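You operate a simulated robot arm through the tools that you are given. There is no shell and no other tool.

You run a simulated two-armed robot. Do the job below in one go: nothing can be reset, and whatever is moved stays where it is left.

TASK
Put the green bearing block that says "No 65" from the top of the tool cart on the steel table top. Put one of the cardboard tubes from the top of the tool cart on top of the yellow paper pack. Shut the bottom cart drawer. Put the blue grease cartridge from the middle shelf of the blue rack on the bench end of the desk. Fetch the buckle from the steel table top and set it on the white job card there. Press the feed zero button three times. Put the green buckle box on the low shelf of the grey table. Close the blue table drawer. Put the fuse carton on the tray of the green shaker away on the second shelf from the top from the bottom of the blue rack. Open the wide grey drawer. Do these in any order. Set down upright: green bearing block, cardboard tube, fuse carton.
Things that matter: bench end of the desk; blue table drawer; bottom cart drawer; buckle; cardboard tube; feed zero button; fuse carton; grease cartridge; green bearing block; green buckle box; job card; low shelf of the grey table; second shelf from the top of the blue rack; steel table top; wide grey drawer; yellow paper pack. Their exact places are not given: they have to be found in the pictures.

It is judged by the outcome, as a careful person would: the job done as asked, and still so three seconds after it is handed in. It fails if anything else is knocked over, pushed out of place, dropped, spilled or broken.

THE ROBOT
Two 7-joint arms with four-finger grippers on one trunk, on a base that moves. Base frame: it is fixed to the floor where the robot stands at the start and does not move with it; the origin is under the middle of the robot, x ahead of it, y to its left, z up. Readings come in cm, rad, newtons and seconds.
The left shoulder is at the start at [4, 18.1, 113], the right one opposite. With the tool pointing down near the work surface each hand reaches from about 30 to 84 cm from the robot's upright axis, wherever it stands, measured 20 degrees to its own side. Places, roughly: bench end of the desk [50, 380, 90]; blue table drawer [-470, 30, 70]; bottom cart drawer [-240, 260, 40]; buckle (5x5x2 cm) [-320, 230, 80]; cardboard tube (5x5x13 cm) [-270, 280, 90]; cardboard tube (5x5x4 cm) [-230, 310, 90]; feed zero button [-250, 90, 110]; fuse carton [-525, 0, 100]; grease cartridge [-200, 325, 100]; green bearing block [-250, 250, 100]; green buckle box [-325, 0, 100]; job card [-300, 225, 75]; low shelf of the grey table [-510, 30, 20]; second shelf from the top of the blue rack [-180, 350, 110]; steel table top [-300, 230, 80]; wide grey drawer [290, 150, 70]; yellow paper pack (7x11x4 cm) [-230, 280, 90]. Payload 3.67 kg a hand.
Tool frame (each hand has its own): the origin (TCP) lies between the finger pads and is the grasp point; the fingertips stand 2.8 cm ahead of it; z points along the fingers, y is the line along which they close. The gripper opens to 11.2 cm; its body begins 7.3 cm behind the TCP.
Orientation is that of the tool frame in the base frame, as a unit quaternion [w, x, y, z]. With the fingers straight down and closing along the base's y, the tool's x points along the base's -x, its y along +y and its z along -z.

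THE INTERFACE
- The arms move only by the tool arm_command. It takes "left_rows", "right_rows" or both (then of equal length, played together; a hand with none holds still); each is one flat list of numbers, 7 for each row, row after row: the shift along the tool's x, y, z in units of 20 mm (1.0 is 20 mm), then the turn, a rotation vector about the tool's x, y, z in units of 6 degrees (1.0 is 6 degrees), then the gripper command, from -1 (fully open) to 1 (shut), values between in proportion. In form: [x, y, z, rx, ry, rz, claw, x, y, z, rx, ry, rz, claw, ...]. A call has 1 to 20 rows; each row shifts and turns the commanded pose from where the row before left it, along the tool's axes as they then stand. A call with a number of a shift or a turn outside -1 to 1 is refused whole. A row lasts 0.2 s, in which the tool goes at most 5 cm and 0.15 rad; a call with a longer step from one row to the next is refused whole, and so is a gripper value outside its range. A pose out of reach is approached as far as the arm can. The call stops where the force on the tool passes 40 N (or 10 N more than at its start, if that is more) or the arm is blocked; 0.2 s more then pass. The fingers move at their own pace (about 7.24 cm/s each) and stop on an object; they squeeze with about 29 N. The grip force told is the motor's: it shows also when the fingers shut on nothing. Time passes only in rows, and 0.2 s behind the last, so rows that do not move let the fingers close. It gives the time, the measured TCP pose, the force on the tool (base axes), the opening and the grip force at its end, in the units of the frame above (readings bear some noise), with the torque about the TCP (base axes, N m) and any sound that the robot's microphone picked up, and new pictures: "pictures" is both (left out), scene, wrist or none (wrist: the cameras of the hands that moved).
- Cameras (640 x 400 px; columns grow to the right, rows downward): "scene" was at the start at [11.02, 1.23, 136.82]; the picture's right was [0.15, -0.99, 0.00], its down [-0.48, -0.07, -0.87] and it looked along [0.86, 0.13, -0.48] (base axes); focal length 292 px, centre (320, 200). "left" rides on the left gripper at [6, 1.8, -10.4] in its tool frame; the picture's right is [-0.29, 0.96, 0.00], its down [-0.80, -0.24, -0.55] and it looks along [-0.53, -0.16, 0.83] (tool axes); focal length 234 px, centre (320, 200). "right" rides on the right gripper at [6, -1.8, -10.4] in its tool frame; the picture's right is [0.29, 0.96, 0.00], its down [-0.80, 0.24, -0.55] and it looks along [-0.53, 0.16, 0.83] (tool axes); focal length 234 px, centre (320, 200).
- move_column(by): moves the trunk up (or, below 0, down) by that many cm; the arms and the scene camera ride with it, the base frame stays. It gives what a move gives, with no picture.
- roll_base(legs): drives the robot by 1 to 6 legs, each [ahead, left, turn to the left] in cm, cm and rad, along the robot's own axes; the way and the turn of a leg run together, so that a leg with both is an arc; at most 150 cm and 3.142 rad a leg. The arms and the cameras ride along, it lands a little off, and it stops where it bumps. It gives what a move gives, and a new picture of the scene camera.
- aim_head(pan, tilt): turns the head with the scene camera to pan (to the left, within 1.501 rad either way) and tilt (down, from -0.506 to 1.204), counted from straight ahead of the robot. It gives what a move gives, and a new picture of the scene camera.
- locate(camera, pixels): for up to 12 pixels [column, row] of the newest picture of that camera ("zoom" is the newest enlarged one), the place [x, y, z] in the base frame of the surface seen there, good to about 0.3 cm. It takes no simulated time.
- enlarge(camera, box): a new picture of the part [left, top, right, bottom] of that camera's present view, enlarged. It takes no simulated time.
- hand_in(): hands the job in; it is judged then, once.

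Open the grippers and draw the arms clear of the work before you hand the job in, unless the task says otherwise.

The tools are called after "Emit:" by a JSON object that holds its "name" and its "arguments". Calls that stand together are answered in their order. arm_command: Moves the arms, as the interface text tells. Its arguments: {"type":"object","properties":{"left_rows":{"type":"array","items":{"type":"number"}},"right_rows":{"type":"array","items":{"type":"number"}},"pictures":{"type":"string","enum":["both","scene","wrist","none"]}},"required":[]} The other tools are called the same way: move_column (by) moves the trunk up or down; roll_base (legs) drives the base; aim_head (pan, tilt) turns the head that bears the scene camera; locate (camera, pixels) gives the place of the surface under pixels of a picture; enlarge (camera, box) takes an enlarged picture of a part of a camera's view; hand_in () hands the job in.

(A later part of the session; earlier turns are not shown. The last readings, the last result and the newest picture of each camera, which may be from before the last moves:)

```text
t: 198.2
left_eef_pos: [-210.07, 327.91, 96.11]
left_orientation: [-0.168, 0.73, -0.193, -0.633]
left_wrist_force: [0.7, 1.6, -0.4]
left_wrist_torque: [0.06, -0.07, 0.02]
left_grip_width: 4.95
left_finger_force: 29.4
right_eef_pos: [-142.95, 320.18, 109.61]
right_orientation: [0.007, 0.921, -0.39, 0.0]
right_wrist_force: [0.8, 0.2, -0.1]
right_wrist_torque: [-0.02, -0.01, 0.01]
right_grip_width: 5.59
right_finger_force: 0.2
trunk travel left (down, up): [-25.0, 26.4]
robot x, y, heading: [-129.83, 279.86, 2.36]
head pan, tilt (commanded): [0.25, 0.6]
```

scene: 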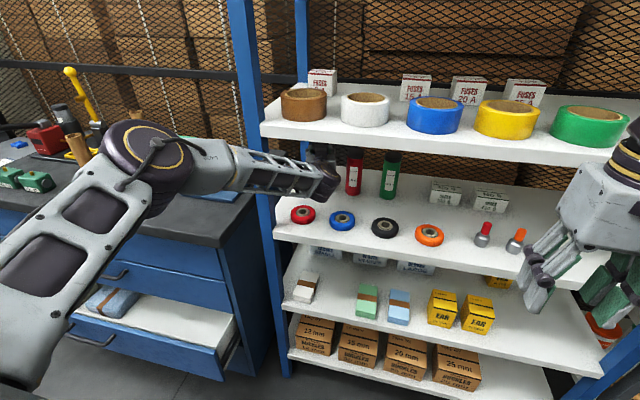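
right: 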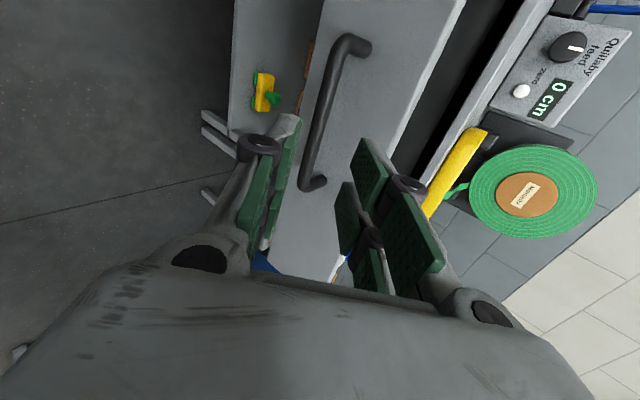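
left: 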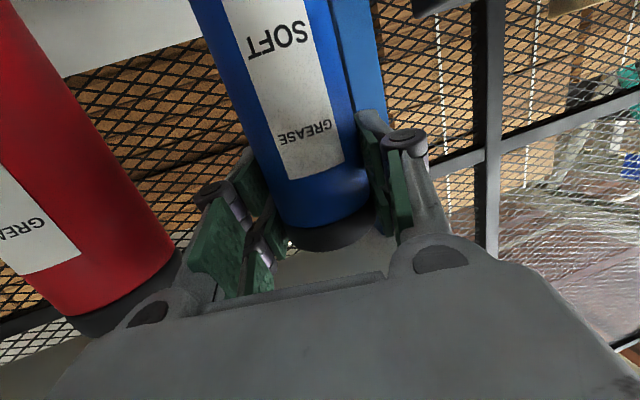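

Grip holds at 4.95 cm. I lift 3.5 cm and withdraw straight out along the approach line.

Emit:
{"name": "arm_command", "arguments": {"left_rows": [-0.58, 0, -0.08, 0, 0, 0, 1, -0.58, 0, -0.08, 0, 0, 0, 1, -0.58, 0, -0.08, 0, 0, 0, 1, 0.139, 0, -0.99, 0, 0, 0, 1, 0.139, 0, -0.99, 0, 0, 0, 1, 0.139, 0, -0.99, 0, 0, 0, 1, 0.139, 0, -0.99, 0, 0, 0, 1, 0.139, 0, -0.99, 0, 0, 0, 1, 0.139, 0, -0.99, 0, 0, 0, 1, 0.139, 0, -0.99, 0, 0, 0, 1, 0.139, 0, -0.99, 0, 0, 0, 1, 0.139, 0, -0.99, 0, 0, 0, 1, 0.139, 0, -0.99, 0, 0, 0, 1, 0.139, 0, -0.99, 0, 0, 0, 1], "pictures": "both"}}

```text
t: 201.2
left_eef_pos: [-191.23, 316.57, 99.58]
left_orientation: [-0.169, 0.73, -0.194, -0.633]
left_wrist_force: [0.6, -0.3, -4.3]
left_wrist_torque: [0.0, 0.0, 0.0]
left_grip_width: 4.92
left_finger_force: 29.0
right_eef_pos: [-142.84, 320.15, 109.7]
right_orientation: [0.006, 0.921, -0.39, 0.0]
right_wrist_force: [0.6, 1.0, 0.1]
right_wrist_torque: [0.04, 0.03, -0.03]
right_grip_width: 5.57
right_finger_force: 0.0
trunk travel left (down, up): [-25.0, 26.4]
robot x, y, heading: [-130.16, 279.7, 2.356]
head pan, tilt (commanded): [0.25, 0.6]
```

scene: 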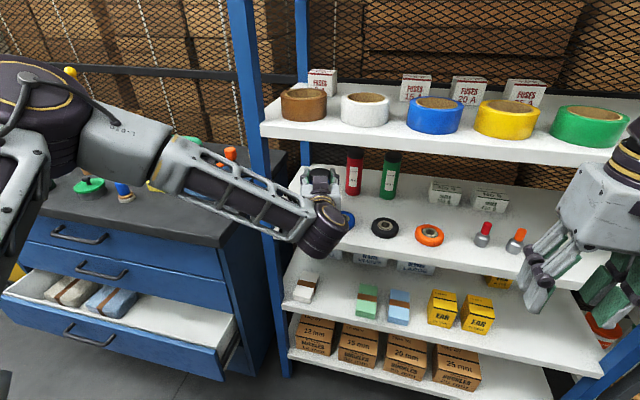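
left: 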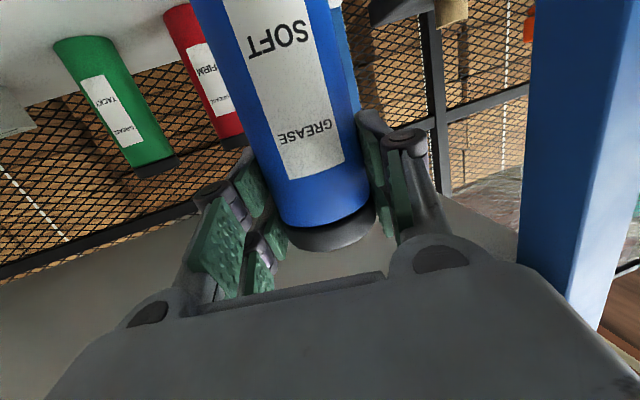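

The cartridge is out of the shelf row. I back the base away from the rack, raise the trunk 16 cm, and turn right toward the desk side.

Emit:
{"name": "roll_base", "arguments": {"legs": [[-30, 0, 0]]}}

Emit:
{"name": "move_column", "arguments": {"by": 16}}

Emit:
{"name": "aim_head", "arguments": {"pan": -0.2, "tilt": 0.6}}

Emit:
{"name": "roll_base", "arguments": {"legs": [[0, 0, -1.57], [95, 0, 0]]}}

```text
t: 203.0
left_eef_pos: [-174.75, 299.05, 99.49]
left_orientation: [-0.166, 0.731, -0.193, -0.634]
left_wrist_force: [-0.1, 0.0, -3.6]
left_wrist_torque: [-0.01, -0.05, -0.04]
left_grip_width: 4.95
left_finger_force: 28.8
right_eef_pos: [-126.54, 303.11, 109.91]
right_orientation: [0.006, 0.922, -0.387, -0.003]
right_wrist_force: [-0.1, -1.0, 0.6]
right_wrist_torque: [0.06, 0.06, -0.01]
right_grip_width: 5.62
right_finger_force: 0.0
trunk travel left (down, up): [-25.0, 26.4]
robot x, y, heading: [-113.04, 262.9, 2.366]
head pan, tilt (commanded): [0.25, 0.6]
stopped in leg 1: the robot was blocked; the commanded pose is now the measured one
```

scene: 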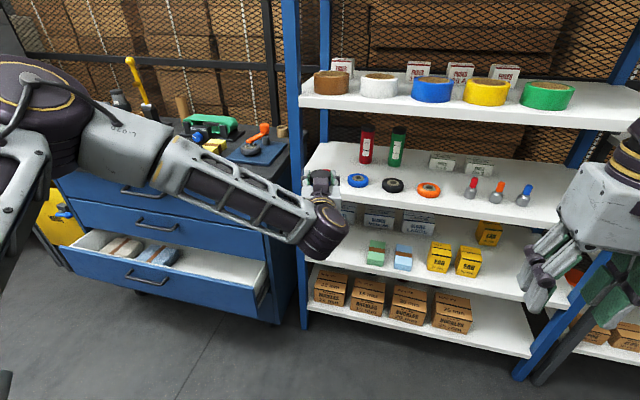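

```text
t: 204.8
left_eef_pos: [-175.08, 299.66, 115.28]
left_orientation: [-0.166, 0.733, -0.194, -0.631]
left_wrist_force: [0.3, -0.2, -3.8]
left_wrist_torque: [0.0, 0.02, 0.01]
left_grip_width: 4.94
left_finger_force: 29.2
right_eef_pos: [-127.0, 303.67, 125.64]
right_orientation: [0.007, 0.922, -0.387, 0.0]
right_wrist_force: [-0.3, -0.4, -0.8]
right_wrist_torque: [-0.04, 0.05, -0.02]
right_grip_width: 5.6
right_finger_force: 0.1
trunk travel left (down, up): [-41.0, 10.4]
robot x, y, heading: [-113.16, 263.12, 2.359]
head pan, tilt (commanded): [0.25, 0.6]
```

```text
t: 205.7
left_eef_pos: [-175.04, 299.5, 115.14]
left_orientation: [-0.166, 0.732, -0.193, -0.632]
left_wrist_force: [-0.1, -0.4, -4.0]
left_wrist_torque: [-0.01, 0.01, 0.0]
left_grip_width: 4.93
left_finger_force: 28.8
right_eef_pos: [-126.86, 303.54, 125.62]
right_orientation: [0.008, 0.922, -0.387, -0.001]
right_wrist_force: [-0.6, 0.2, 0.6]
right_wrist_torque: [-0.01, 0.02, 0.01]
right_grip_width: 5.6
right_finger_force: 0.1
trunk travel left (down, up): [-41.0, 10.4]
robot x, y, heading: [-113.43, 262.73, 2.368]
head pan, tilt (commanded): [-0.201, 0.6]
```

scene: 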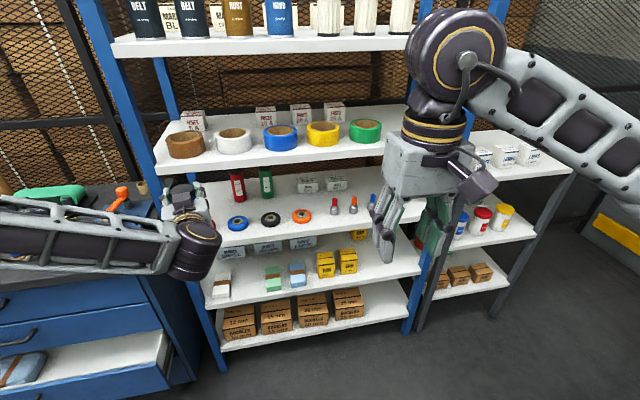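

```text
t: 211.2
left_eef_pos: [-74.36, 327.44, 115.14]
left_orientation: [0.567, -0.376, 0.657, 0.326]
left_wrist_force: [-0.4, -0.1, -4.7]
left_wrist_torque: [0.0, -0.01, 0.0]
left_grip_width: 4.92
left_finger_force: 29.1
right_eef_pos: [-71.0, 279.25, 125.66]
right_orientation: [-0.003, -0.374, 0.927, 0.005]
right_wrist_force: [-0.1, -0.2, 0.2]
right_wrist_torque: [-0.02, 0.03, 0.01]
right_grip_width: 5.6
right_finger_force: 0.0
trunk travel left (down, up): [-41.0, 10.4]
robot x, y, heading: [-111.65, 266.48, 0.787]
head pan, tilt (commanded): [-0.201, 0.6]
stopped in leg 2: the robot was blocked; the commanded pose is now the measured one
```

scene: 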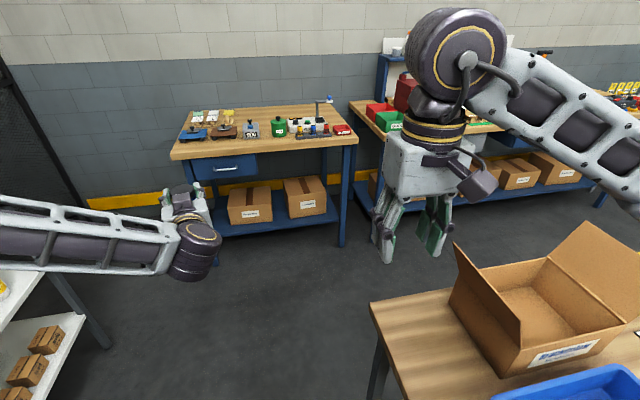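

The base is blocked, probably by the wooden table's corner at lower right (400,320). I shift left 18 cm first and then go ahead.

Emit:
{"name": "roll_base", "arguments": {"legs": [[-3, 18, 0], [90, 0, 0]]}}

```text
t: 217.3
left_eef_pos: [-23.75, 402.4, 115.14]
left_orientation: [0.567, -0.375, 0.658, 0.324]
left_wrist_force: [-0.2, 0.1, -3.8]
left_wrist_torque: [-0.03, 0.04, 0.03]
left_grip_width: 4.93
left_finger_force: 28.3
right_eef_pos: [-20.73, 354.2, 125.71]
right_orientation: [-0.005, -0.37, 0.929, 0.004]
right_wrist_force: [0.8, -0.5, 0.2]
right_wrist_torque: [0.05, -0.01, 0.01]
right_grip_width: 5.62
right_finger_force: 0.0
trunk travel left (down, up): [-41.0, 10.4]
robot x, y, heading: [-61.29, 341.62, 0.781]
head pan, tilt (commanded): [-0.201, 0.6]
```

scene: 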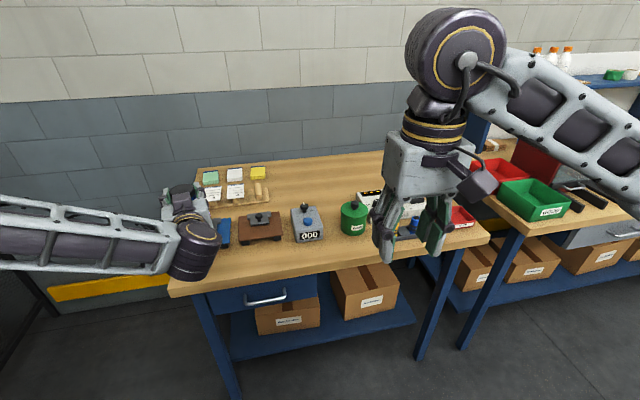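

The desk is ahead; its bench end is the right end near (450,200), partly hidden by my right hand. I look there directly.

Emit:
{"name": "aim_head", "arguments": {"pan": -0.75, "tilt": 0.55}}

Emit:
{"name": "locate", "arguments": {"camera": "scene", "pixels": [[100, 200], [150, 150], [200, 200], [250, 150], [300, 200], [250, 250], [150, 250], [200, 150], [350, 200], [300, 150], [220, 300], [60, 150]]}}

```text
t: 218.2
left_eef_pos: [-23.81, 402.38, 115.21]
left_orientation: [0.566, -0.375, 0.659, 0.324]
left_wrist_force: [-1.0, 0.7, -3.9]
left_wrist_torque: [-0.01, -0.01, 0.01]
left_grip_width: 4.95
left_finger_force: 29.0
right_eef_pos: [-20.69, 354.15, 125.53]
right_orientation: [-0.005, -0.371, 0.929, 0.004]
right_wrist_force: [-0.5, 0.3, 0.1]
right_wrist_torque: [0.01, 0.02, -0.04]
right_grip_width: 5.61
right_finger_force: 0.1
trunk travel left (down, up): [-41.0, 10.4]
robot x, y, heading: [-60.98, 341.12, 0.776]
head pan, tilt (commanded): [-0.75, 0.55]
```

scene: 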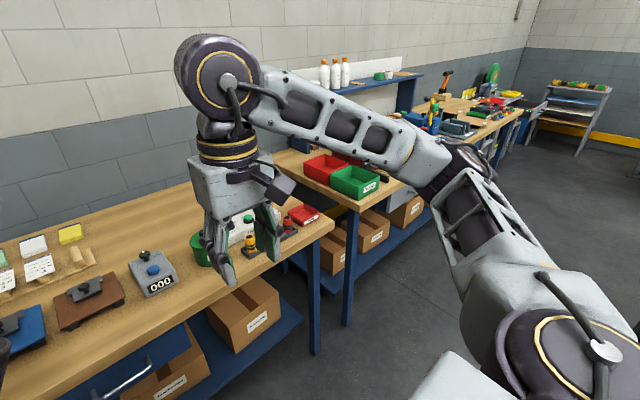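

```text
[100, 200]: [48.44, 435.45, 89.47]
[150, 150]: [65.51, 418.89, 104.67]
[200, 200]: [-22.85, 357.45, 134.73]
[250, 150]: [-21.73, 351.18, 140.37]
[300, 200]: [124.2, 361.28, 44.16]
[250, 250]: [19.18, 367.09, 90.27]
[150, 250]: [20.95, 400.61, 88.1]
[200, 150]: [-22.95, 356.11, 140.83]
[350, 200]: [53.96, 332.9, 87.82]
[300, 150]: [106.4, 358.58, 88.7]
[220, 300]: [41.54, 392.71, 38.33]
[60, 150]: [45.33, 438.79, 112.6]
```

The desk's right end is partly seen with a red tray (303,215) and pin rack. I move ahead 18 cm and then right along the desk to bring the left hand over the bench end.

Emit:
{"name": "roll_base", "arguments": {"legs": [[18, 0, 0], [0, -45, 0]]}}

Emit:
{"name": "aim_head", "arguments": {"pan": -0.2, "tilt": 0.6}}

```text
t: 222.2
left_eef_pos: [19.96, 383.3, 115.23]
left_orientation: [0.564, -0.379, 0.657, 0.326]
left_wrist_force: [-0.2, -0.7, -4.6]
left_wrist_torque: [-0.01, -0.03, 0.0]
left_grip_width: 4.96
left_finger_force: 28.8
right_eef_pos: [23.68, 335.16, 125.6]
right_orientation: [-0.005, -0.375, 0.927, 0.005]
right_wrist_force: [0.1, -0.4, 0.2]
right_wrist_torque: [0.01, 0.0, 0.03]
right_grip_width: 5.62
right_finger_force: 0.0
trunk travel left (down, up): [-41.0, 10.4]
robot x, y, heading: [-17.06, 321.62, 0.783]
head pan, tilt (commanded): [-0.75, 0.55]
```

scene: 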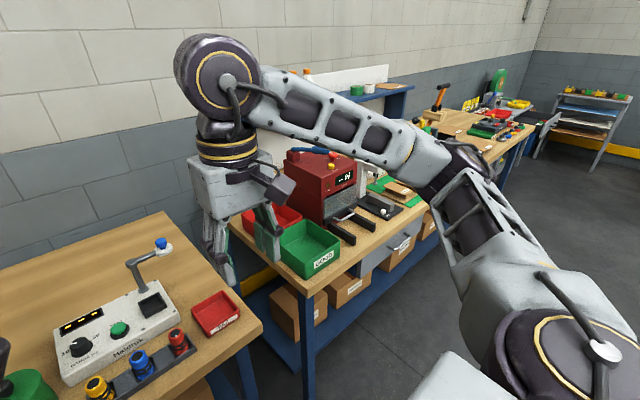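

```text
t: 223.1
left_eef_pos: [20.02, 383.3, 115.25]
left_orientation: [0.565, -0.378, 0.656, 0.327]
left_wrist_force: [-0.6, -0.3, -4.0]
left_wrist_torque: [-0.01, 0.02, 0.01]
left_grip_width: 4.96
left_finger_force: 28.7
right_eef_pos: [23.66, 335.18, 125.55]
right_orientation: [-0.004, -0.376, 0.927, 0.005]
right_wrist_force: [0.5, 0.7, -0.1]
right_wrist_torque: [-0.01, 0.0, -0.02]
right_grip_width: 5.59
right_finger_force: 0.0
trunk travel left (down, up): [-41.0, 10.4]
robot x, y, heading: [-17.16, 321.99, 0.786]
head pan, tilt (commanded): [-0.201, 0.6]
```

scene: 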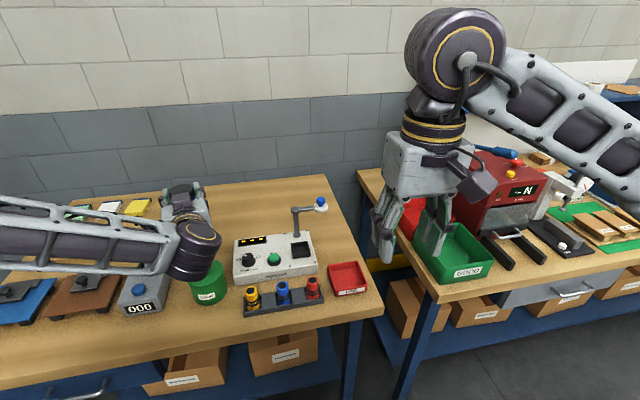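

The bench end of the desk shows free table around (330,220) and behind the counter box at (255,205). I locate those.

Emit:
{"name": "locate", "arguments": {"camera": "scene", "pixels": [[330, 220], [340, 245], [320, 185], [230, 205], [265, 205], [310, 205], [345, 262], [370, 265], [320, 205], [350, 230], [300, 215], [235, 240]]}}

Emit:
{"name": "enlarge", "arguments": {"camera": "scene", "box": [180, 150, 400, 330]}}

```text
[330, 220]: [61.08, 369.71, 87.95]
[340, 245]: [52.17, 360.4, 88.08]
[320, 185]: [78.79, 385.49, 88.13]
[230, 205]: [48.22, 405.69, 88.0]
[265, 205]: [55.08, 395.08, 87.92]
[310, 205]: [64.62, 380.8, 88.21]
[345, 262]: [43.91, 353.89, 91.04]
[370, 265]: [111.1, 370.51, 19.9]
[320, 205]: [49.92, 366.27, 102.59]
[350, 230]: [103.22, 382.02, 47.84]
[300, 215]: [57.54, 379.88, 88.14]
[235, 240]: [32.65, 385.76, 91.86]
```

```text
2.22 times, centred on (290, 240) of scene
```

zoom: 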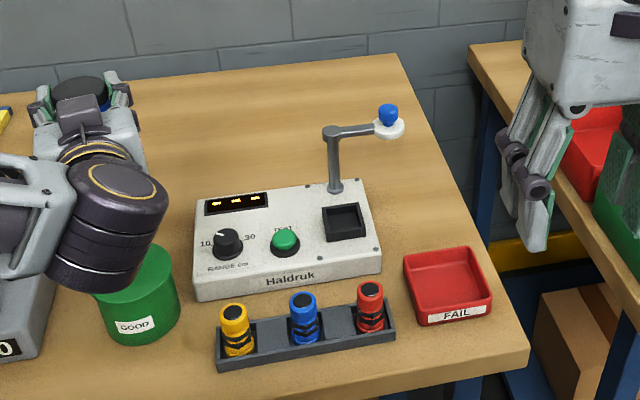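

I map the counter box, its post and the tray outlines to choose a safe spot.

Emit:
{"name": "locate", "arguments": {"camera": "zoom", "pixels": [[200, 285], [378, 255], [360, 183], [200, 205], [337, 186], [388, 112], [333, 132], [405, 255], [465, 250], [235, 310], [370, 288], [430, 180]]}}

Emit:
{"name": "locate", "arguments": {"camera": "zoom", "pixels": [[280, 150], [250, 120], [300, 90], [420, 130], [400, 60], [440, 160], [470, 220], [500, 300], [520, 350], [230, 160], [330, 80], [360, 60]]}}

```text
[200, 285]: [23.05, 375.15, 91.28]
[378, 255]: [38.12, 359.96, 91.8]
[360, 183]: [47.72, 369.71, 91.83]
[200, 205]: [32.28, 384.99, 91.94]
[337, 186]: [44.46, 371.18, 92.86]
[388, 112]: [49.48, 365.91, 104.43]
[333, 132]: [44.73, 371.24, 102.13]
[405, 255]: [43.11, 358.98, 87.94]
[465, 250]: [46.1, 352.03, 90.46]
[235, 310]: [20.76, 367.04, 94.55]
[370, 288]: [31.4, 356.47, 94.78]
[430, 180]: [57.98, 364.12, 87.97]
```

```text
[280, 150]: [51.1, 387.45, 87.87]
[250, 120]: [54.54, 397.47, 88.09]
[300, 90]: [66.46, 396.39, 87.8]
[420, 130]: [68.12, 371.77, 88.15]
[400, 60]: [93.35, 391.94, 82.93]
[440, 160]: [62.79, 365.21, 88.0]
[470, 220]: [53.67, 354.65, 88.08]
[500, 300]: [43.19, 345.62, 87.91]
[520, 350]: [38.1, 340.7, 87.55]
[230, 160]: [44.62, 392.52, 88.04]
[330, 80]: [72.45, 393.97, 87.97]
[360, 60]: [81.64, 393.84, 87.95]
```

Free space behind the counter box (n 297–335) suits; the post at n=294, s=231 must be avoided, so the hand should point about 35° to the right of my heading there. I move the base into place first.

Emit:
{"name": "roll_base", "arguments": {"legs": [[6, -18, 0]]}}

Emit:
{"name": "arm_command", "arguments": {"left_rows": [0, 0, 0, 0.988, 0, 0.146, 1, 0, 0, 0, 0.988, 0, 0.146, 1, 0, 0, 0, 0.988, 0, 0.146, 1, 0, 0, 0, 0.988, 0, 0.146, 1, 0, 0, 0, 0.988, 0, 0.146, 1, 0, 0, 0, 0.988, 0, 0.146, 1, 0, 0, 0, 0.988, 0, 0.146, 1, 0, 0, 0, 0.988, 0, 0.146, 1], "pictures": "scene"}}

```text
t: 224.7
left_eef_pos: [36.97, 375.04, 115.29]
left_orientation: [0.566, -0.378, 0.656, 0.327]
left_wrist_force: [-0.4, 1.2, -5.6]
left_wrist_torque: [-0.02, 0.01, -0.02]
left_grip_width: 4.95
left_finger_force: 28.7
right_eef_pos: [40.36, 326.95, 125.66]
right_orientation: [-0.004, -0.375, 0.927, 0.004]
right_wrist_force: [0.2, -0.4, 0.1]
right_wrist_torque: [-0.01, -0.03, 0.02]
right_grip_width: 5.58
right_finger_force: 0.1
trunk travel left (down, up): [-41.0, 10.4]
robot x, y, heading: [-0.15, 313.67, 0.786]
head pan, tilt (commanded): [-0.201, 0.6]
```

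scene: 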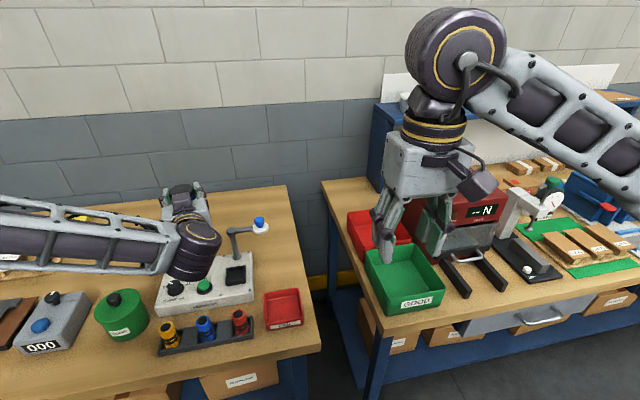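

```text
t: 226.5
left_eef_pos: [42.91, 368.28, 121.8]
left_orientation: [0.592, -0.235, 0.746, 0.192]
left_wrist_force: [-0.4, 0.6, -4.4]
left_wrist_torque: [0.03, 0.0, -0.05]
left_grip_width: 4.95
left_finger_force: 29.2
left hand out of reach, approached as far as the arm can: row 2, 3, 4, 5, 6, 7, 8
right_eef_pos: [40.59, 326.81, 125.53]
right_orientation: [-0.005, -0.375, 0.927, 0.004]
right_wrist_force: [-0.3, 0.0, 0.3]
right_wrist_torque: [0.02, 0.01, 0.0]
right_grip_width: 5.6
right_finger_force: 0.1
trunk travel left (down, up): [-41.0, 10.4]
robot x, y, heading: [0.02, 313.74, 0.789]
head pan, tilt (commanded): [-0.201, 0.6]
```

scene: 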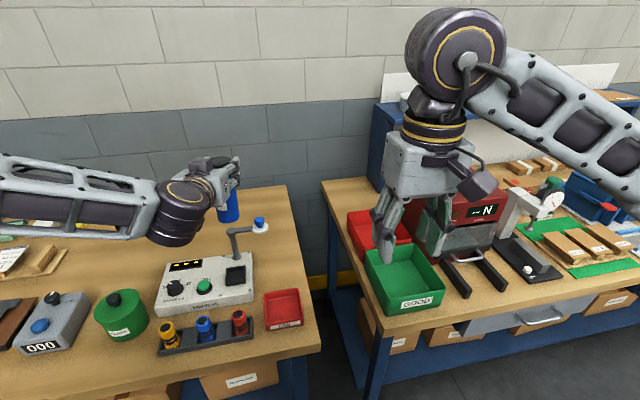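

The wrist is limited while folded; the heading got to 35°. I extend the hand 20 cm toward the wall (cartridge bottom at 109, above everything) and then continue the turn.

Emit:
{"name": "arm_command", "arguments": {"left_rows": [-0.219, 0.168, 0.96, 0, 0, 0, 1, -0.219, 0.168, 0.96, 0, 0, 0, 1, -0.219, 0.168, 0.96, 0, 0, 0, 1, -0.219, 0.168, 0.96, 0, 0, 0, 1, -0.219, 0.168, 0.96, 0, 0, 0, 1, -0.219, 0.168, 0.96, 0, 0, 0, 1, -0.219, 0.168, 0.96, 0, 0, 0, 1, -0.219, 0.168, 0.96, 0, 0, 0, 1, -0.219, 0.168, 0.96, 0, 0, 0, 1, -0.219, 0.168, 0.96, 0, 0, 0, 1], "pictures": "scene"}}

```text
t: 228.7
left_eef_pos: [57.29, 382.33, 121.67]
left_orientation: [0.591, -0.235, 0.747, 0.192]
left_wrist_force: [0.4, 0.1, -4.6]
left_wrist_torque: [-0.02, 0.04, 0.02]
left_grip_width: 4.95
left_finger_force: 29.1
right_eef_pos: [40.8, 326.8, 125.62]
right_orientation: [-0.005, -0.374, 0.927, 0.005]
right_wrist_force: [-0.1, 0.2, -0.2]
right_wrist_torque: [-0.01, 0.06, 0.0]
right_grip_width: 5.62
right_finger_force: 0.0
trunk travel left (down, up): [-41.0, 10.4]
robot x, y, heading: [-0.28, 313.77, 0.792]
head pan, tilt (commanded): [-0.201, 0.6]
```

scene: 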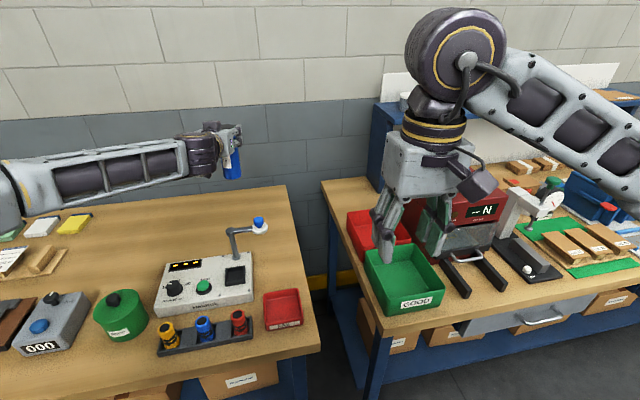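

Now at n=311, s=230 and in reach. I turn the hand a further 24° right about the vertical and level the cartridge.

Emit:
{"name": "arm_command", "arguments": {"left_rows": [0, 0, 0, 0.973, 0, 0.223, 1, 0, 0, 0, 0.973, 0, 0.223, 1, 0, 0, 0, 0.973, 0, 0.223, 1, 0, 0, 0, 0.973, 0, 0.223, 1, 0, 0, 0, 0, -0.82, 0, 1], "pictures": "scene"}}

```text
t: 229.9
left_eef_pos: [57.09, 382.58, 121.7]
left_orientation: [0.651, -0.072, 0.753, 0.067]
left_wrist_force: [0.4, 0.7, -3.5]
left_wrist_torque: [0.0, 0.08, -0.07]
left_grip_width: 4.96
left_finger_force: 29.1
right_eef_pos: [40.63, 326.95, 125.53]
right_orientation: [-0.005, -0.375, 0.927, 0.004]
right_wrist_force: [-0.3, -0.4, 0.7]
right_wrist_torque: [-0.08, 0.03, 0.02]
right_grip_width: 5.61
right_finger_force: 0.2
trunk travel left (down, up): [-41.0, 10.4]
robot x, y, heading: [0.26, 313.69, 0.783]
head pan, tilt (commanded): [-0.201, 0.6]
```

scene: 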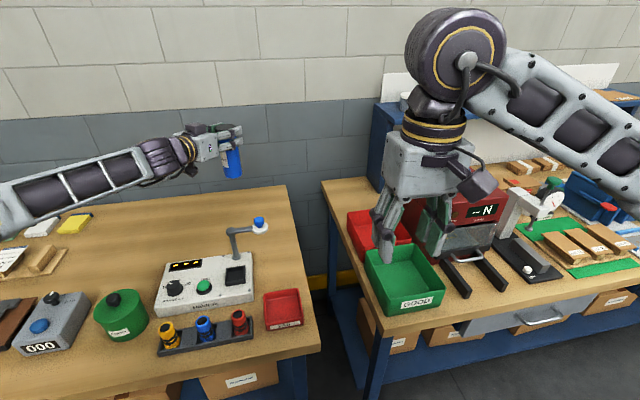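

The cartridge hangs upright at n=311, s=230. Before lowering I check the forearm's height over the desk items.

Emit:
{"name": "locate", "arguments": {"camera": "scene", "pixels": [[20, 210], [60, 200], [100, 180], [140, 165], [175, 155], [40, 225], [20, 255], [120, 300], [75, 222], [50, 300]]}}

```text
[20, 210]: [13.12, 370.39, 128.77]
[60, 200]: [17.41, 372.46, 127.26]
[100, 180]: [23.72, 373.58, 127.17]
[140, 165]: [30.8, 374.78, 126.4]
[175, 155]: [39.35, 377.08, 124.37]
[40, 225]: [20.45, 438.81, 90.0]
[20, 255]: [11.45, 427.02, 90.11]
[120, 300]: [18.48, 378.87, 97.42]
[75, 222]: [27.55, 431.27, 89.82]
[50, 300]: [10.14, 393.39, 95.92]
```

The forearm would come down on the green can, so I choose another spot: the back right corner (n≈314, s≈219) reached with the hand pointing left of my heading. I turn the hand back 59° about the vertical at this safe height.

Emit:
{"name": "arm_command", "arguments": {"left_rows": [0, 0, 0, -0.99, 0, -0.144, 1, 0, 0, 0, -0.99, 0, -0.144, 1, 0, 0, 0, -0.99, 0, -0.144, 1, 0, 0, 0, -0.99, 0, -0.144, 1, 0, 0, 0, -0.99, 0, -0.144, 1, 0, 0, 0, -0.99, 0, -0.144, 1, 0, 0, 0, -0.99, 0, -0.144, 1, 0, 0, 0, -0.99, 0, -0.144, 1, 0, 0, 0, -0.99, 0, -0.144, 1, 0, 0, 0, -0.8, 0, -0.116, 1], "pictures": "none"}}

Emit:
{"name": "roll_base", "arguments": {"legs": [[0, -33, 0]]}}

```text
t: 232.1
left_eef_pos: [57.11, 382.36, 121.74]
left_orientation: [0.637, -0.17, 0.736, 0.152]
left_wrist_force: [0.2, 0.1, -5.2]
left_wrist_torque: [0.01, -0.01, -0.02]
left_grip_width: 4.96
left_finger_force: 28.7
left hand out of reach, approached as far as the arm can: row 3, 4, 5, 6, 7, 8, 9, 10
right_eef_pos: [40.63, 326.77, 125.57]
right_orientation: [-0.004, -0.374, 0.927, 0.004]
right_wrist_force: [0.5, -0.2, 0.1]
right_wrist_torque: [-0.02, -0.01, -0.02]
right_grip_width: 5.6
right_finger_force: 0.1
trunk travel left (down, up): [-41.0, 10.4]
robot x, y, heading: [0.06, 313.58, 0.788]
head pan, tilt (commanded): [-0.201, 0.6]
```

```text
t: 234.3
left_eef_pos: [79.71, 359.74, 121.67]
left_orientation: [0.637, -0.173, 0.735, 0.154]
left_wrist_force: [-0.6, -0.9, -4.7]
left_wrist_torque: [-0.02, -0.04, -0.02]
left_grip_width: 4.96
left_finger_force: 28.6
right_eef_pos: [63.73, 303.84, 125.6]
right_orientation: [-0.004, -0.377, 0.926, 0.005]
right_wrist_force: [0.0, -0.5, 0.6]
right_wrist_torque: [-0.01, 0.01, 0.02]
right_grip_width: 5.61
right_finger_force: 0.0
trunk travel left (down, up): [-41.0, 10.4]
robot x, y, heading: [23.68, 290.52, 0.794]
head pan, tilt (commanded): [-0.201, 0.6]
```

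scene: 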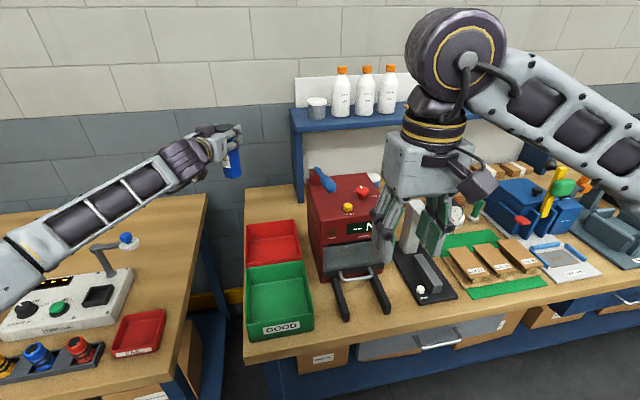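

The turn stopped at about 26° heading. The hand is now right of the desk edge; I move it left 20 cm relative to the body, where the wrist has more freedom.

Emit:
{"name": "arm_command", "arguments": {"left_rows": [0.05, 0.95, -0.308, 0, 0, 0, 1, 0.05, 0.95, -0.308, 0, 0, 0, 1, 0.05, 0.95, -0.308, 0, 0, 0, 1, 0.05, 0.95, -0.308, 0, 0, 0, 1, 0.05, 0.95, -0.308, 0, 0, 0, 1, 0.05, 0.95, -0.308, 0, 0, 0, 1, 0.05, 0.95, -0.308, 0, 0, 0, 1, 0.05, 0.95, -0.308, 0, 0, 0, 1, 0.05, 0.95, -0.308, 0, 0, 0, 1, 0.05, 0.95, -0.308, 0, 0, 0, 1], "pictures": "none"}}

Emit:
{"name": "arm_command", "arguments": {"left_rows": [0, 0, 0, -0.99, 0, -0.144, 1, 0, 0, 0, -0.99, 0, -0.144, 1, 0, 0, 0, -0.99, 0, -0.144, 1, 0, 0, 0, -0.99, 0, -0.144, 1, 0, 0, 0, -0.99, 0, -0.144, 1, 0, 0, 0, -0.99, 0, -0.144, 1, 0, 0, 0, -0.99, 0, -0.144, 1], "pictures": "scene"}}

```text
t: 236.5
left_eef_pos: [65.46, 374.04, 121.76]
left_orientation: [0.636, -0.173, 0.736, 0.155]
left_wrist_force: [-0.7, -1.1, -4.1]
left_wrist_torque: [-0.03, 0.01, 0.04]
left_grip_width: 4.93
left_finger_force: 29.3
right_eef_pos: [63.63, 303.96, 125.59]
right_orientation: [-0.005, -0.378, 0.926, 0.005]
right_wrist_force: [0.3, 0.0, -0.2]
right_wrist_torque: [-0.01, -0.02, -0.03]
right_grip_width: 5.63
right_finger_force: 0.2
trunk travel left (down, up): [-41.0, 10.4]
robot x, y, heading: [23.17, 290.21, 0.791]
head pan, tilt (commanded): [-0.201, 0.6]
```

```text
t: 238.1
left_eef_pos: [65.5, 373.85, 121.81]
left_orientation: [0.618, -0.248, 0.713, 0.219]
left_wrist_force: [0.1, 0.2, -3.8]
left_wrist_torque: [0.0, 0.05, -0.01]
left_grip_width: 4.93
left_finger_force: 28.9
left hand out of reach, approached as far as the arm can: row 3, 4, 5, 6, 7
right_eef_pos: [63.68, 303.96, 125.69]
right_orientation: [-0.006, -0.377, 0.926, 0.005]
right_wrist_force: [0.2, 0.6, 0.1]
right_wrist_torque: [-0.03, 0.0, 0.03]
right_grip_width: 5.6
right_finger_force: 0.0
trunk travel left (down, up): [-41.0, 10.4]
robot x, y, heading: [22.98, 290.73, 0.793]
head pan, tilt (commanded): [-0.201, 0.6]
```

scene: 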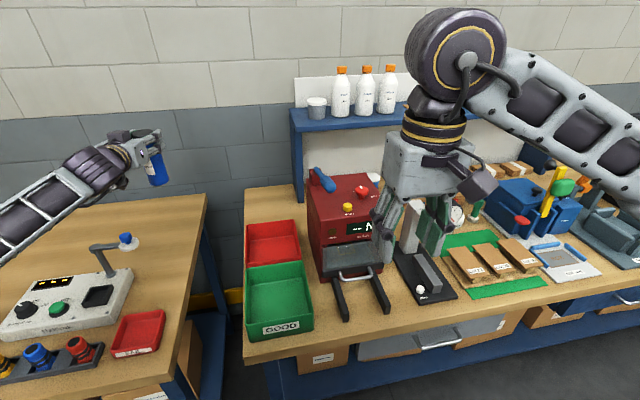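

Heading is 38.7°; further left turn fails when extended. I draw the hand back 18 cm, then turn it left, then extend again.

Emit:
{"name": "arm_command", "arguments": {"left_rows": [0.138, -0.111, -0.984, 0, 0, 0, 1, 0.138, -0.111, -0.984, 0, 0, 0, 1, 0.138, -0.111, -0.984, 0, 0, 0, 1, 0.138, -0.111, -0.984, 0, 0, 0, 1, 0.138, -0.111, -0.984, 0, 0, 0, 1, 0.138, -0.111, -0.984, 0, 0, 0, 1, 0.138, -0.111, -0.984, 0, 0, 0, 1, 0.138, -0.111, -0.984, 0, 0, 0, 1, 0.138, -0.111, -0.984, 0, 0, 0, 1], "pictures": "none"}}

Emit:
{"name": "arm_command", "arguments": {"left_rows": [0, 0, 0, -0.99, 0, -0.144, 1, 0, 0, 0, -0.99, 0, -0.144, 1, 0, 0, 0, -0.99, 0, -0.144, 1, 0, 0, 0, -0.99, 0, -0.144, 1, 0, 0, 0, -0.99, 0, -0.144, 1], "pictures": "scene"}}

```text
t: 240.1
left_eef_pos: [53.04, 361.17, 121.75]
left_orientation: [0.617, -0.249, 0.713, 0.22]
left_wrist_force: [-0.2, -0.4, -3.8]
left_wrist_torque: [-0.03, 0.02, -0.04]
left_grip_width: 4.94
left_finger_force: 29.3
right_eef_pos: [63.7, 303.93, 125.59]
right_orientation: [-0.004, -0.378, 0.926, 0.005]
right_wrist_force: [-0.8, 0.9, 0.0]
right_wrist_torque: [0.02, 0.0, 0.03]
right_grip_width: 5.62
right_finger_force: 0.0
trunk travel left (down, up): [-41.0, 10.4]
robot x, y, heading: [23.32, 291.13, 0.794]
head pan, tilt (commanded): [-0.201, 0.6]
```

```text
t: 241.3
left_eef_pos: [52.96, 361.04, 121.79]
left_orientation: [0.617, -0.249, 0.713, 0.221]
left_wrist_force: [-0.9, 0.0, -4.2]
left_wrist_torque: [-0.03, 0.02, -0.01]
left_grip_width: 4.95
left_finger_force: 29.3
left hand out of reach, approached as far as the arm can: row 1, 2, 3, 4, 5
right_eef_pos: [63.52, 303.99, 125.68]
right_orientation: [-0.004, -0.378, 0.926, 0.005]
right_wrist_force: [0.0, 0.4, -1.3]
right_wrist_torque: [-0.02, 0.01, -0.04]
right_grip_width: 5.59
right_finger_force: 0.1
trunk travel left (down, up): [-41.0, 10.4]
robot x, y, heading: [23.25, 290.78, 0.795]
head pan, tilt (commanded): [-0.201, 0.6]
```

scene: 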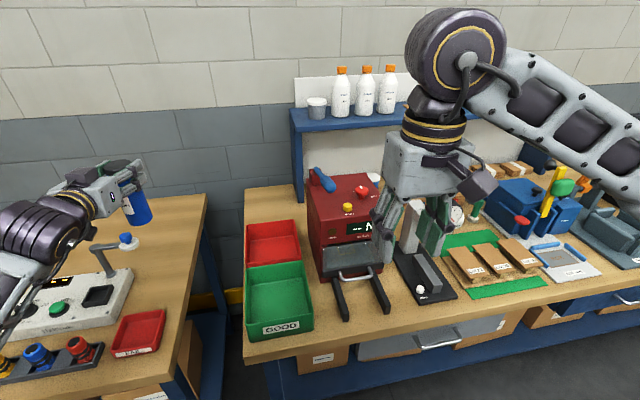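

The wrist will not turn left here. I shift the hand right 12 cm (clear of the joystick), lower it 6 cm, and try the turn again.

Emit:
{"name": "arm_command", "arguments": {"left_rows": [-0.02, -0.993, 0.109, 0, 0, 0, 1, -0.02, -0.993, 0.109, 0, 0, 0, 1, -0.02, -0.993, 0.109, 0, 0, 0, 1, -0.02, -0.993, 0.109, 0, 0, 0, 1, -0.02, -0.993, 0.109, 0, 0, 0, 1, -0.02, -0.993, 0.109, 0, 0, 0, 1, 0.99, 0, 0.139, 0, 0, 0, 1, 0.99, 0, 0.139, 0, 0, 0, 1, 0.99, 0, 0.139, 0, 0, 0, 1, 0, 0, 0, -0.99, 0, -0.144, 1, 0, 0, 0, -0.99, 0, -0.144, 1, 0, 0, 0, -0.99, 0, -0.144, 1, 0, 0, 0, -0.99, 0, -0.144, 1, 0, 0, 0, -0.99, 0, -0.144, 1], "pictures": "scene"}}

```text
t: 244.3
left_eef_pos: [53.46, 360.72, 120.87]
left_orientation: [0.618, -0.249, 0.713, 0.217]
left_wrist_force: [0.5, 0.9, -4.9]
left_wrist_torque: [-0.01, 0.0, 0.01]
left_grip_width: 4.98
left_finger_force: 28.6
left hand out of reach, approached as far as the arm can: row 1, 2, 3, 4, 5, 6, 7, 8, 9, 10, 11, 12, 13, 14
right_eef_pos: [63.67, 304.06, 125.75]
right_orientation: [-0.004, -0.378, 0.926, 0.005]
right_wrist_force: [-0.7, -0.7, 0.3]
right_wrist_torque: [-0.03, 0.01, -0.04]
right_grip_width: 5.6
right_finger_force: 0.1
trunk travel left (down, up): [-41.0, 10.4]
robot x, y, heading: [23.35, 290.75, 0.794]
head pan, tilt (commanded): [-0.201, 0.6]
```

scene: 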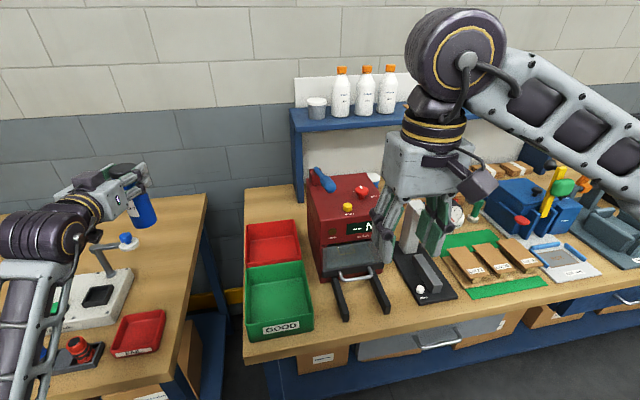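

The arm is stuck in this folded shape. I extend it forward again along +n, where it was free, and look at its shape.

Emit:
{"name": "arm_command", "arguments": {"left_rows": [-0.138, 0.111, 0.984, 0, 0, 0, 1, -0.138, 0.111, 0.984, 0, 0, 0, 1, -0.138, 0.111, 0.984, 0, 0, 0, 1, -0.138, 0.111, 0.984, 0, 0, 0, 1, -0.138, 0.111, 0.984, 0, 0, 0, 1, -0.138, 0.111, 0.984, 0, 0, 0, 1, -0.138, 0.111, 0.984, 0, 0, 0, 1], "pictures": "none"}}

Emit:
{"name": "aim_head", "arguments": {"pan": 0.5, "tilt": 0.5}}

```text
t: 245.9
left_eef_pos: [63.65, 370.7, 120.85]
left_orientation: [0.618, -0.249, 0.713, 0.217]
left_wrist_force: [0.4, 0.0, -4.4]
left_wrist_torque: [-0.02, -0.02, 0.05]
left_grip_width: 4.95
left_finger_force: 29.0
right_eef_pos: [63.88, 304.01, 125.59]
right_orientation: [-0.006, -0.378, 0.926, 0.005]
right_wrist_force: [-0.5, 0.3, 0.5]
right_wrist_torque: [0.0, 0.02, 0.02]
right_grip_width: 5.57
right_finger_force: 0.1
trunk travel left (down, up): [-41.0, 10.4]
robot x, y, heading: [23.49, 290.44, 0.793]
head pan, tilt (commanded): [-0.201, 0.6]
```

```text
t: 247.0
left_eef_pos: [63.61, 370.72, 120.93]
left_orientation: [0.618, -0.249, 0.714, 0.216]
left_wrist_force: [-0.1, -0.6, -4.4]
left_wrist_torque: [0.02, 0.0, 0.01]
left_grip_width: 4.95
left_finger_force: 29.1
right_eef_pos: [63.72, 303.92, 125.53]
right_orientation: [-0.005, -0.377, 0.926, 0.004]
right_wrist_force: [0.6, 0.6, 0.7]
right_wrist_torque: [0.02, -0.02, 0.01]
right_grip_width: 5.6
right_finger_force: 0.1
trunk travel left (down, up): [-41.0, 10.4]
robot x, y, heading: [23.13, 290.53, 0.793]
head pan, tilt (commanded): [0.499, 0.499]
```

scene: 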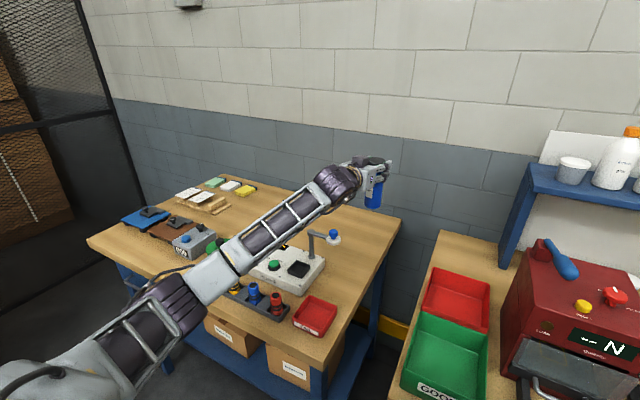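

I locate the arm's elbow and forearm in this view to plan lowering.

Emit:
{"name": "locate", "arguments": {"camera": "scene", "pixels": [[165, 310], [210, 275], [270, 230], [330, 190], [375, 190], [100, 340], [200, 250], [333, 237], [318, 240], [300, 265]]}}

```text
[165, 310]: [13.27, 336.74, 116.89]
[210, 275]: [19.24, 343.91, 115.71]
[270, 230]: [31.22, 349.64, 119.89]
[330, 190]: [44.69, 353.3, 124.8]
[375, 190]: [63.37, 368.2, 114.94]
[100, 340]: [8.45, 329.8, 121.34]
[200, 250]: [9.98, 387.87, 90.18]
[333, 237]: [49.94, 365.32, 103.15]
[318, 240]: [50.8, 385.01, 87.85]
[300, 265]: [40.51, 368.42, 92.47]
```

The elbow sits low here; raising the trunk and lowering the hand should bring the elbow up as at the rack. I choose the spot behind the counter box at n≈306, s≈239: base left 22 cm, then trunk up 10.

Emit:
{"name": "roll_base", "arguments": {"legs": [[0, 22, 0]]}}

Emit:
{"name": "move_column", "arguments": {"by": 10}}

Emit:
{"name": "arm_command", "arguments": {"left_rows": [0.99, 0, 0.139, 0, 0, 0, 1, 0.99, 0, 0.139, 0, 0, 0, 1, 0.99, 0, 0.139, 0, 0, 0, 1, 0.99, 0, 0.139, 0, 0, 0, 1, 0.99, 0, 0.139, 0, 0, 0, 1, 0.99, 0, 0.139, 0, 0, 0, 1], "pictures": "scene"}}

```text
t: 248.7
left_eef_pos: [47.6, 386.18, 121.05]
left_orientation: [0.618, -0.25, 0.713, 0.218]
left_wrist_force: [-0.7, -0.4, -3.7]
left_wrist_torque: [-0.04, 0.04, -0.01]
left_grip_width: 4.97
left_finger_force: 28.6
right_eef_pos: [47.97, 319.62, 125.5]
right_orientation: [-0.004, -0.379, 0.925, 0.005]
right_wrist_force: [-0.4, -0.4, 0.1]
right_wrist_torque: [-0.03, 0.03, 0.02]
right_grip_width: 5.6
right_finger_force: 0.1
trunk travel left (down, up): [-41.0, 10.4]
robot x, y, heading: [7.58, 305.78, 0.791]
head pan, tilt (commanded): [0.499, 0.499]
```

scene: 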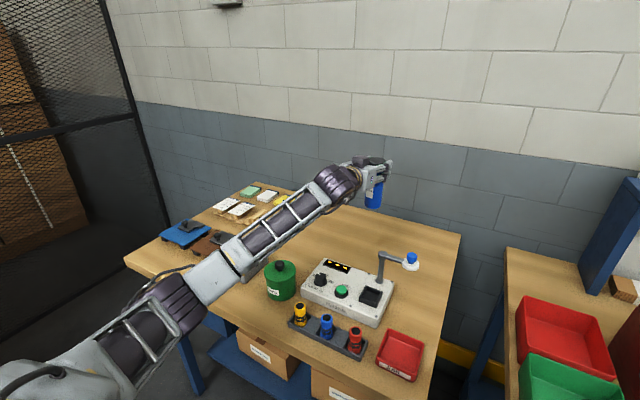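

```text
t: 250.0
left_eef_pos: [47.48, 386.26, 130.85]
left_orientation: [0.618, -0.25, 0.713, 0.218]
left_wrist_force: [-0.1, 0.9, -3.8]
left_wrist_torque: [0.0, 0.02, -0.03]
left_grip_width: 4.96
left_finger_force: 28.9
right_eef_pos: [47.85, 319.69, 135.55]
right_orientation: [-0.005, -0.38, 0.925, 0.005]
right_wrist_force: [-0.8, -0.2, 0.4]
right_wrist_torque: [-0.04, 0.01, -0.01]
right_grip_width: 5.59
right_finger_force: 0.0
trunk travel left (down, up): [-51.0, 0.4]
robot x, y, heading: [7.32, 305.94, 0.793]
head pan, tilt (commanded): [0.499, 0.499]
```

```text
t: 251.4
left_eef_pos: [47.41, 386.49, 119.13]
left_orientation: [0.618, -0.249, 0.713, 0.217]
left_wrist_force: [-0.5, -0.4, -3.9]
left_wrist_torque: [0.01, 0.03, 0.03]
left_grip_width: 4.97
left_finger_force: 29.5
right_eef_pos: [47.89, 319.71, 135.63]
right_orientation: [-0.004, -0.379, 0.925, 0.005]
right_wrist_force: [-0.6, 1.2, -0.5]
right_wrist_torque: [-0.03, 0.01, 0.04]
right_grip_width: 5.6
right_finger_force: 0.0
trunk travel left (down, up): [-51.0, 0.4]
robot x, y, heading: [7.54, 306.53, 0.796]
head pan, tilt (commanded): [0.499, 0.499]
```

scene: 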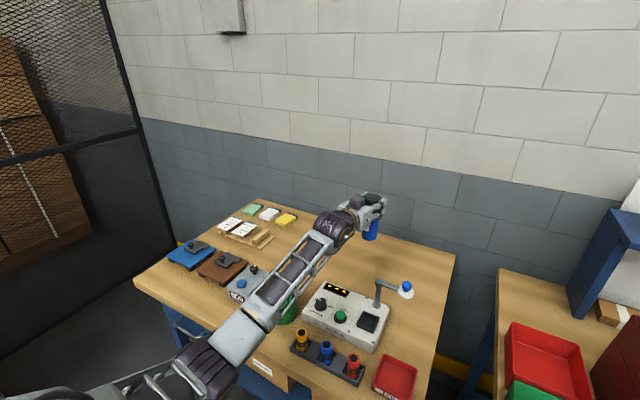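

Lowering works without limits. I lower 10 cm more and check the forearm height over the can.

Emit:
{"name": "arm_command", "arguments": {"left_rows": [0.99, 0, 0.139, 0, 0, 0, 1, 0.99, 0, 0.139, 0, 0, 0, 1, 0.99, 0, 0.139, 0, 0, 0, 1, 0.99, 0, 0.139, 0, 0, 0, 1, 0.99, 0, 0.139, 0, 0, 0, 1], "pictures": "scene"}}

Emit:
{"name": "locate", "arguments": {"camera": "scene", "pixels": [[330, 230], [300, 265], [275, 295], [250, 325], [215, 360], [290, 300], [370, 225], [378, 290], [405, 285], [300, 340]]}}

```text
t: 252.6
left_eef_pos: [47.56, 386.41, 109.08]
left_orientation: [0.619, -0.248, 0.713, 0.214]
left_wrist_force: [-0.3, -0.1, -4.0]
left_wrist_torque: [-0.03, 0.0, 0.0]
left_grip_width: 4.96
left_finger_force: 28.9
right_eef_pos: [47.9, 319.78, 135.51]
right_orientation: [-0.004, -0.38, 0.925, 0.005]
right_wrist_force: [0.2, -0.3, 0.4]
right_wrist_torque: [-0.01, 0.0, -0.01]
right_grip_width: 5.6
right_finger_force: 0.1
trunk travel left (down, up): [-51.0, 0.4]
robot x, y, heading: [7.5, 306.16, 0.797]
head pan, tilt (commanded): [0.499, 0.499]
```

scene: 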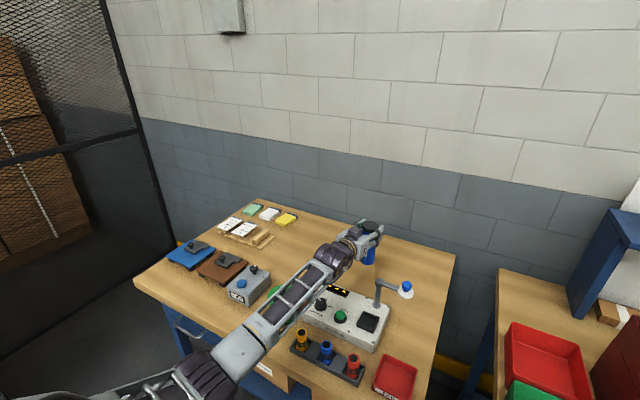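

```text
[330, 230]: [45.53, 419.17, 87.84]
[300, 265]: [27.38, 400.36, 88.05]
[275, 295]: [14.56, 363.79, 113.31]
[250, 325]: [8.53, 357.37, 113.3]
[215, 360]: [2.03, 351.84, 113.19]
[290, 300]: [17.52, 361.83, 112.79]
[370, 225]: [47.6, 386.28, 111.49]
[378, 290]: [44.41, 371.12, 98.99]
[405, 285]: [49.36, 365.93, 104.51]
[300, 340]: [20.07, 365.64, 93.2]
```

The forearm is level and would come too close to the yellow pin. I measure the tray and the free area to its back more exactly.

Emit:
{"name": "enlarge", "arguments": {"camera": "scene", "box": [280, 220, 480, 400]}}

Emit:
{"name": "locate", "arguments": {"camera": "scene", "pixels": [[387, 355], [415, 364], [409, 395], [373, 388], [420, 330], [435, 300], [446, 262], [400, 330], [430, 360], [395, 345], [440, 280], [425, 345]]}}

```text
2.22 times, centred on (380, 310) of scene
```

zoom: 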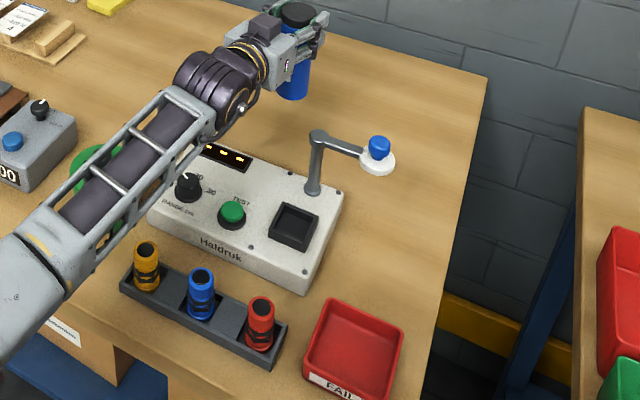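

```text
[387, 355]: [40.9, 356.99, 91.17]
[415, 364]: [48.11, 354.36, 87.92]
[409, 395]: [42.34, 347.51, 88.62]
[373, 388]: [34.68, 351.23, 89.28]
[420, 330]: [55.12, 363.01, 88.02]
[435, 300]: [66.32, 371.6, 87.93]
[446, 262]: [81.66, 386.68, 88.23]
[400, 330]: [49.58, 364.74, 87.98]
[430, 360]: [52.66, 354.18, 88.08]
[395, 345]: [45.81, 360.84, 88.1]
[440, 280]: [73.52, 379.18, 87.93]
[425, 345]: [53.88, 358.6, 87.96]
```

Coming from this elbow-low shape is unsafe. I raise the hand, point it down to reset the arm shape, and re-form the posture that worked at the rack.

Emit:
{"name": "arm_command", "arguments": {"left_rows": [-0.99, 0, -0.139, 0, 0, 0, 1, -0.99, 0, -0.139, 0, 0, 0, 1, -0.99, 0, -0.139, 0, 0, 0, 1, -0.99, 0, -0.139, 0, 0, 0, 1, -0.99, 0, -0.139, 0, 0, 0, 1, -0.99, 0, -0.139, 0, 0, 0, 1, -0.99, 0, -0.139, 0, 0, 0, 1, -0.99, 0, -0.139, 0, 0, 0, 1, -0.99, 0, -0.139, 0, 0, 0, 1, -0.99, 0, -0.139, 0, 0, 0, 1], "pictures": "none"}}

Emit:
{"name": "arm_command", "arguments": {"left_rows": [0, 0, 0, 0, 1, 0, 1, 0, 0, 0, 0, 1, 0, 1, 0, 0, 0, 0, 1, 0, 1, 0, 0, 0, 0, 1, 0, 1, 0, 0, 0, 0, 1, 0, 1, 0, 0, 0, 0, 1, 0, 1, 0, 0, 0, 0, 1, 0, 1, 0, 0, 0, 0, 1, 0, 1, 0, 0, 0, 0, 1, 0, 1, 0, 0, 0, 0, 1, 0, 1, 0, 0, 0, 0, 1, 0, 1, 0, 0, 0, 0, 1, 0, 1, 0, 0, 0, 0, 1, 0, 1, 0, 0, 0, 0, 0.67, 0, 1], "pictures": "scene"}}

```text
t: 254.8
left_eef_pos: [47.58, 386.26, 128.96]
left_orientation: [0.618, -0.25, 0.713, 0.217]
left_wrist_force: [0.6, -1.0, -5.1]
left_wrist_torque: [0.0, -0.04, 0.01]
left_grip_width: 4.93
left_finger_force: 28.5
right_eef_pos: [47.76, 319.68, 135.58]
right_orientation: [-0.004, -0.379, 0.925, 0.004]
right_wrist_force: [-0.8, 0.6, 0.4]
right_wrist_torque: [0.02, -0.02, -0.01]
right_grip_width: 5.58
right_finger_force: 0.0
trunk travel left (down, up): [-51.0, 0.4]
robot x, y, heading: [7.4, 306.08, 0.798]
head pan, tilt (commanded): [0.499, 0.499]
```

```text
t: 257.8
left_eef_pos: [46.15, 385.79, 128.39]
left_orientation: [0.159, -0.327, 0.93, 0.058]
left_wrist_force: [0.6, -0.1, -3.8]
left_wrist_torque: [0.12, -0.13, 0.0]
left_grip_width: 4.98
left_finger_force: 29.3
left hand out of reach, approached as far as the arm can: row 10, 11, 12, 13, 14
right_eef_pos: [47.73, 319.69, 135.68]
right_orientation: [-0.005, -0.379, 0.925, 0.005]
right_wrist_force: [0.3, -0.2, 0.3]
right_wrist_torque: [-0.03, -0.02, 0.03]
right_grip_width: 5.6
right_finger_force: 0.0
trunk travel left (down, up): [-51.0, 0.4]
robot x, y, heading: [7.37, 306.06, 0.792]
head pan, tilt (commanded): [0.499, 0.499]
```

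scene: 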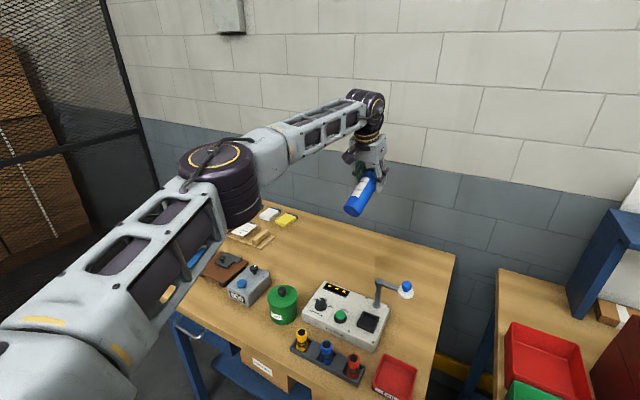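

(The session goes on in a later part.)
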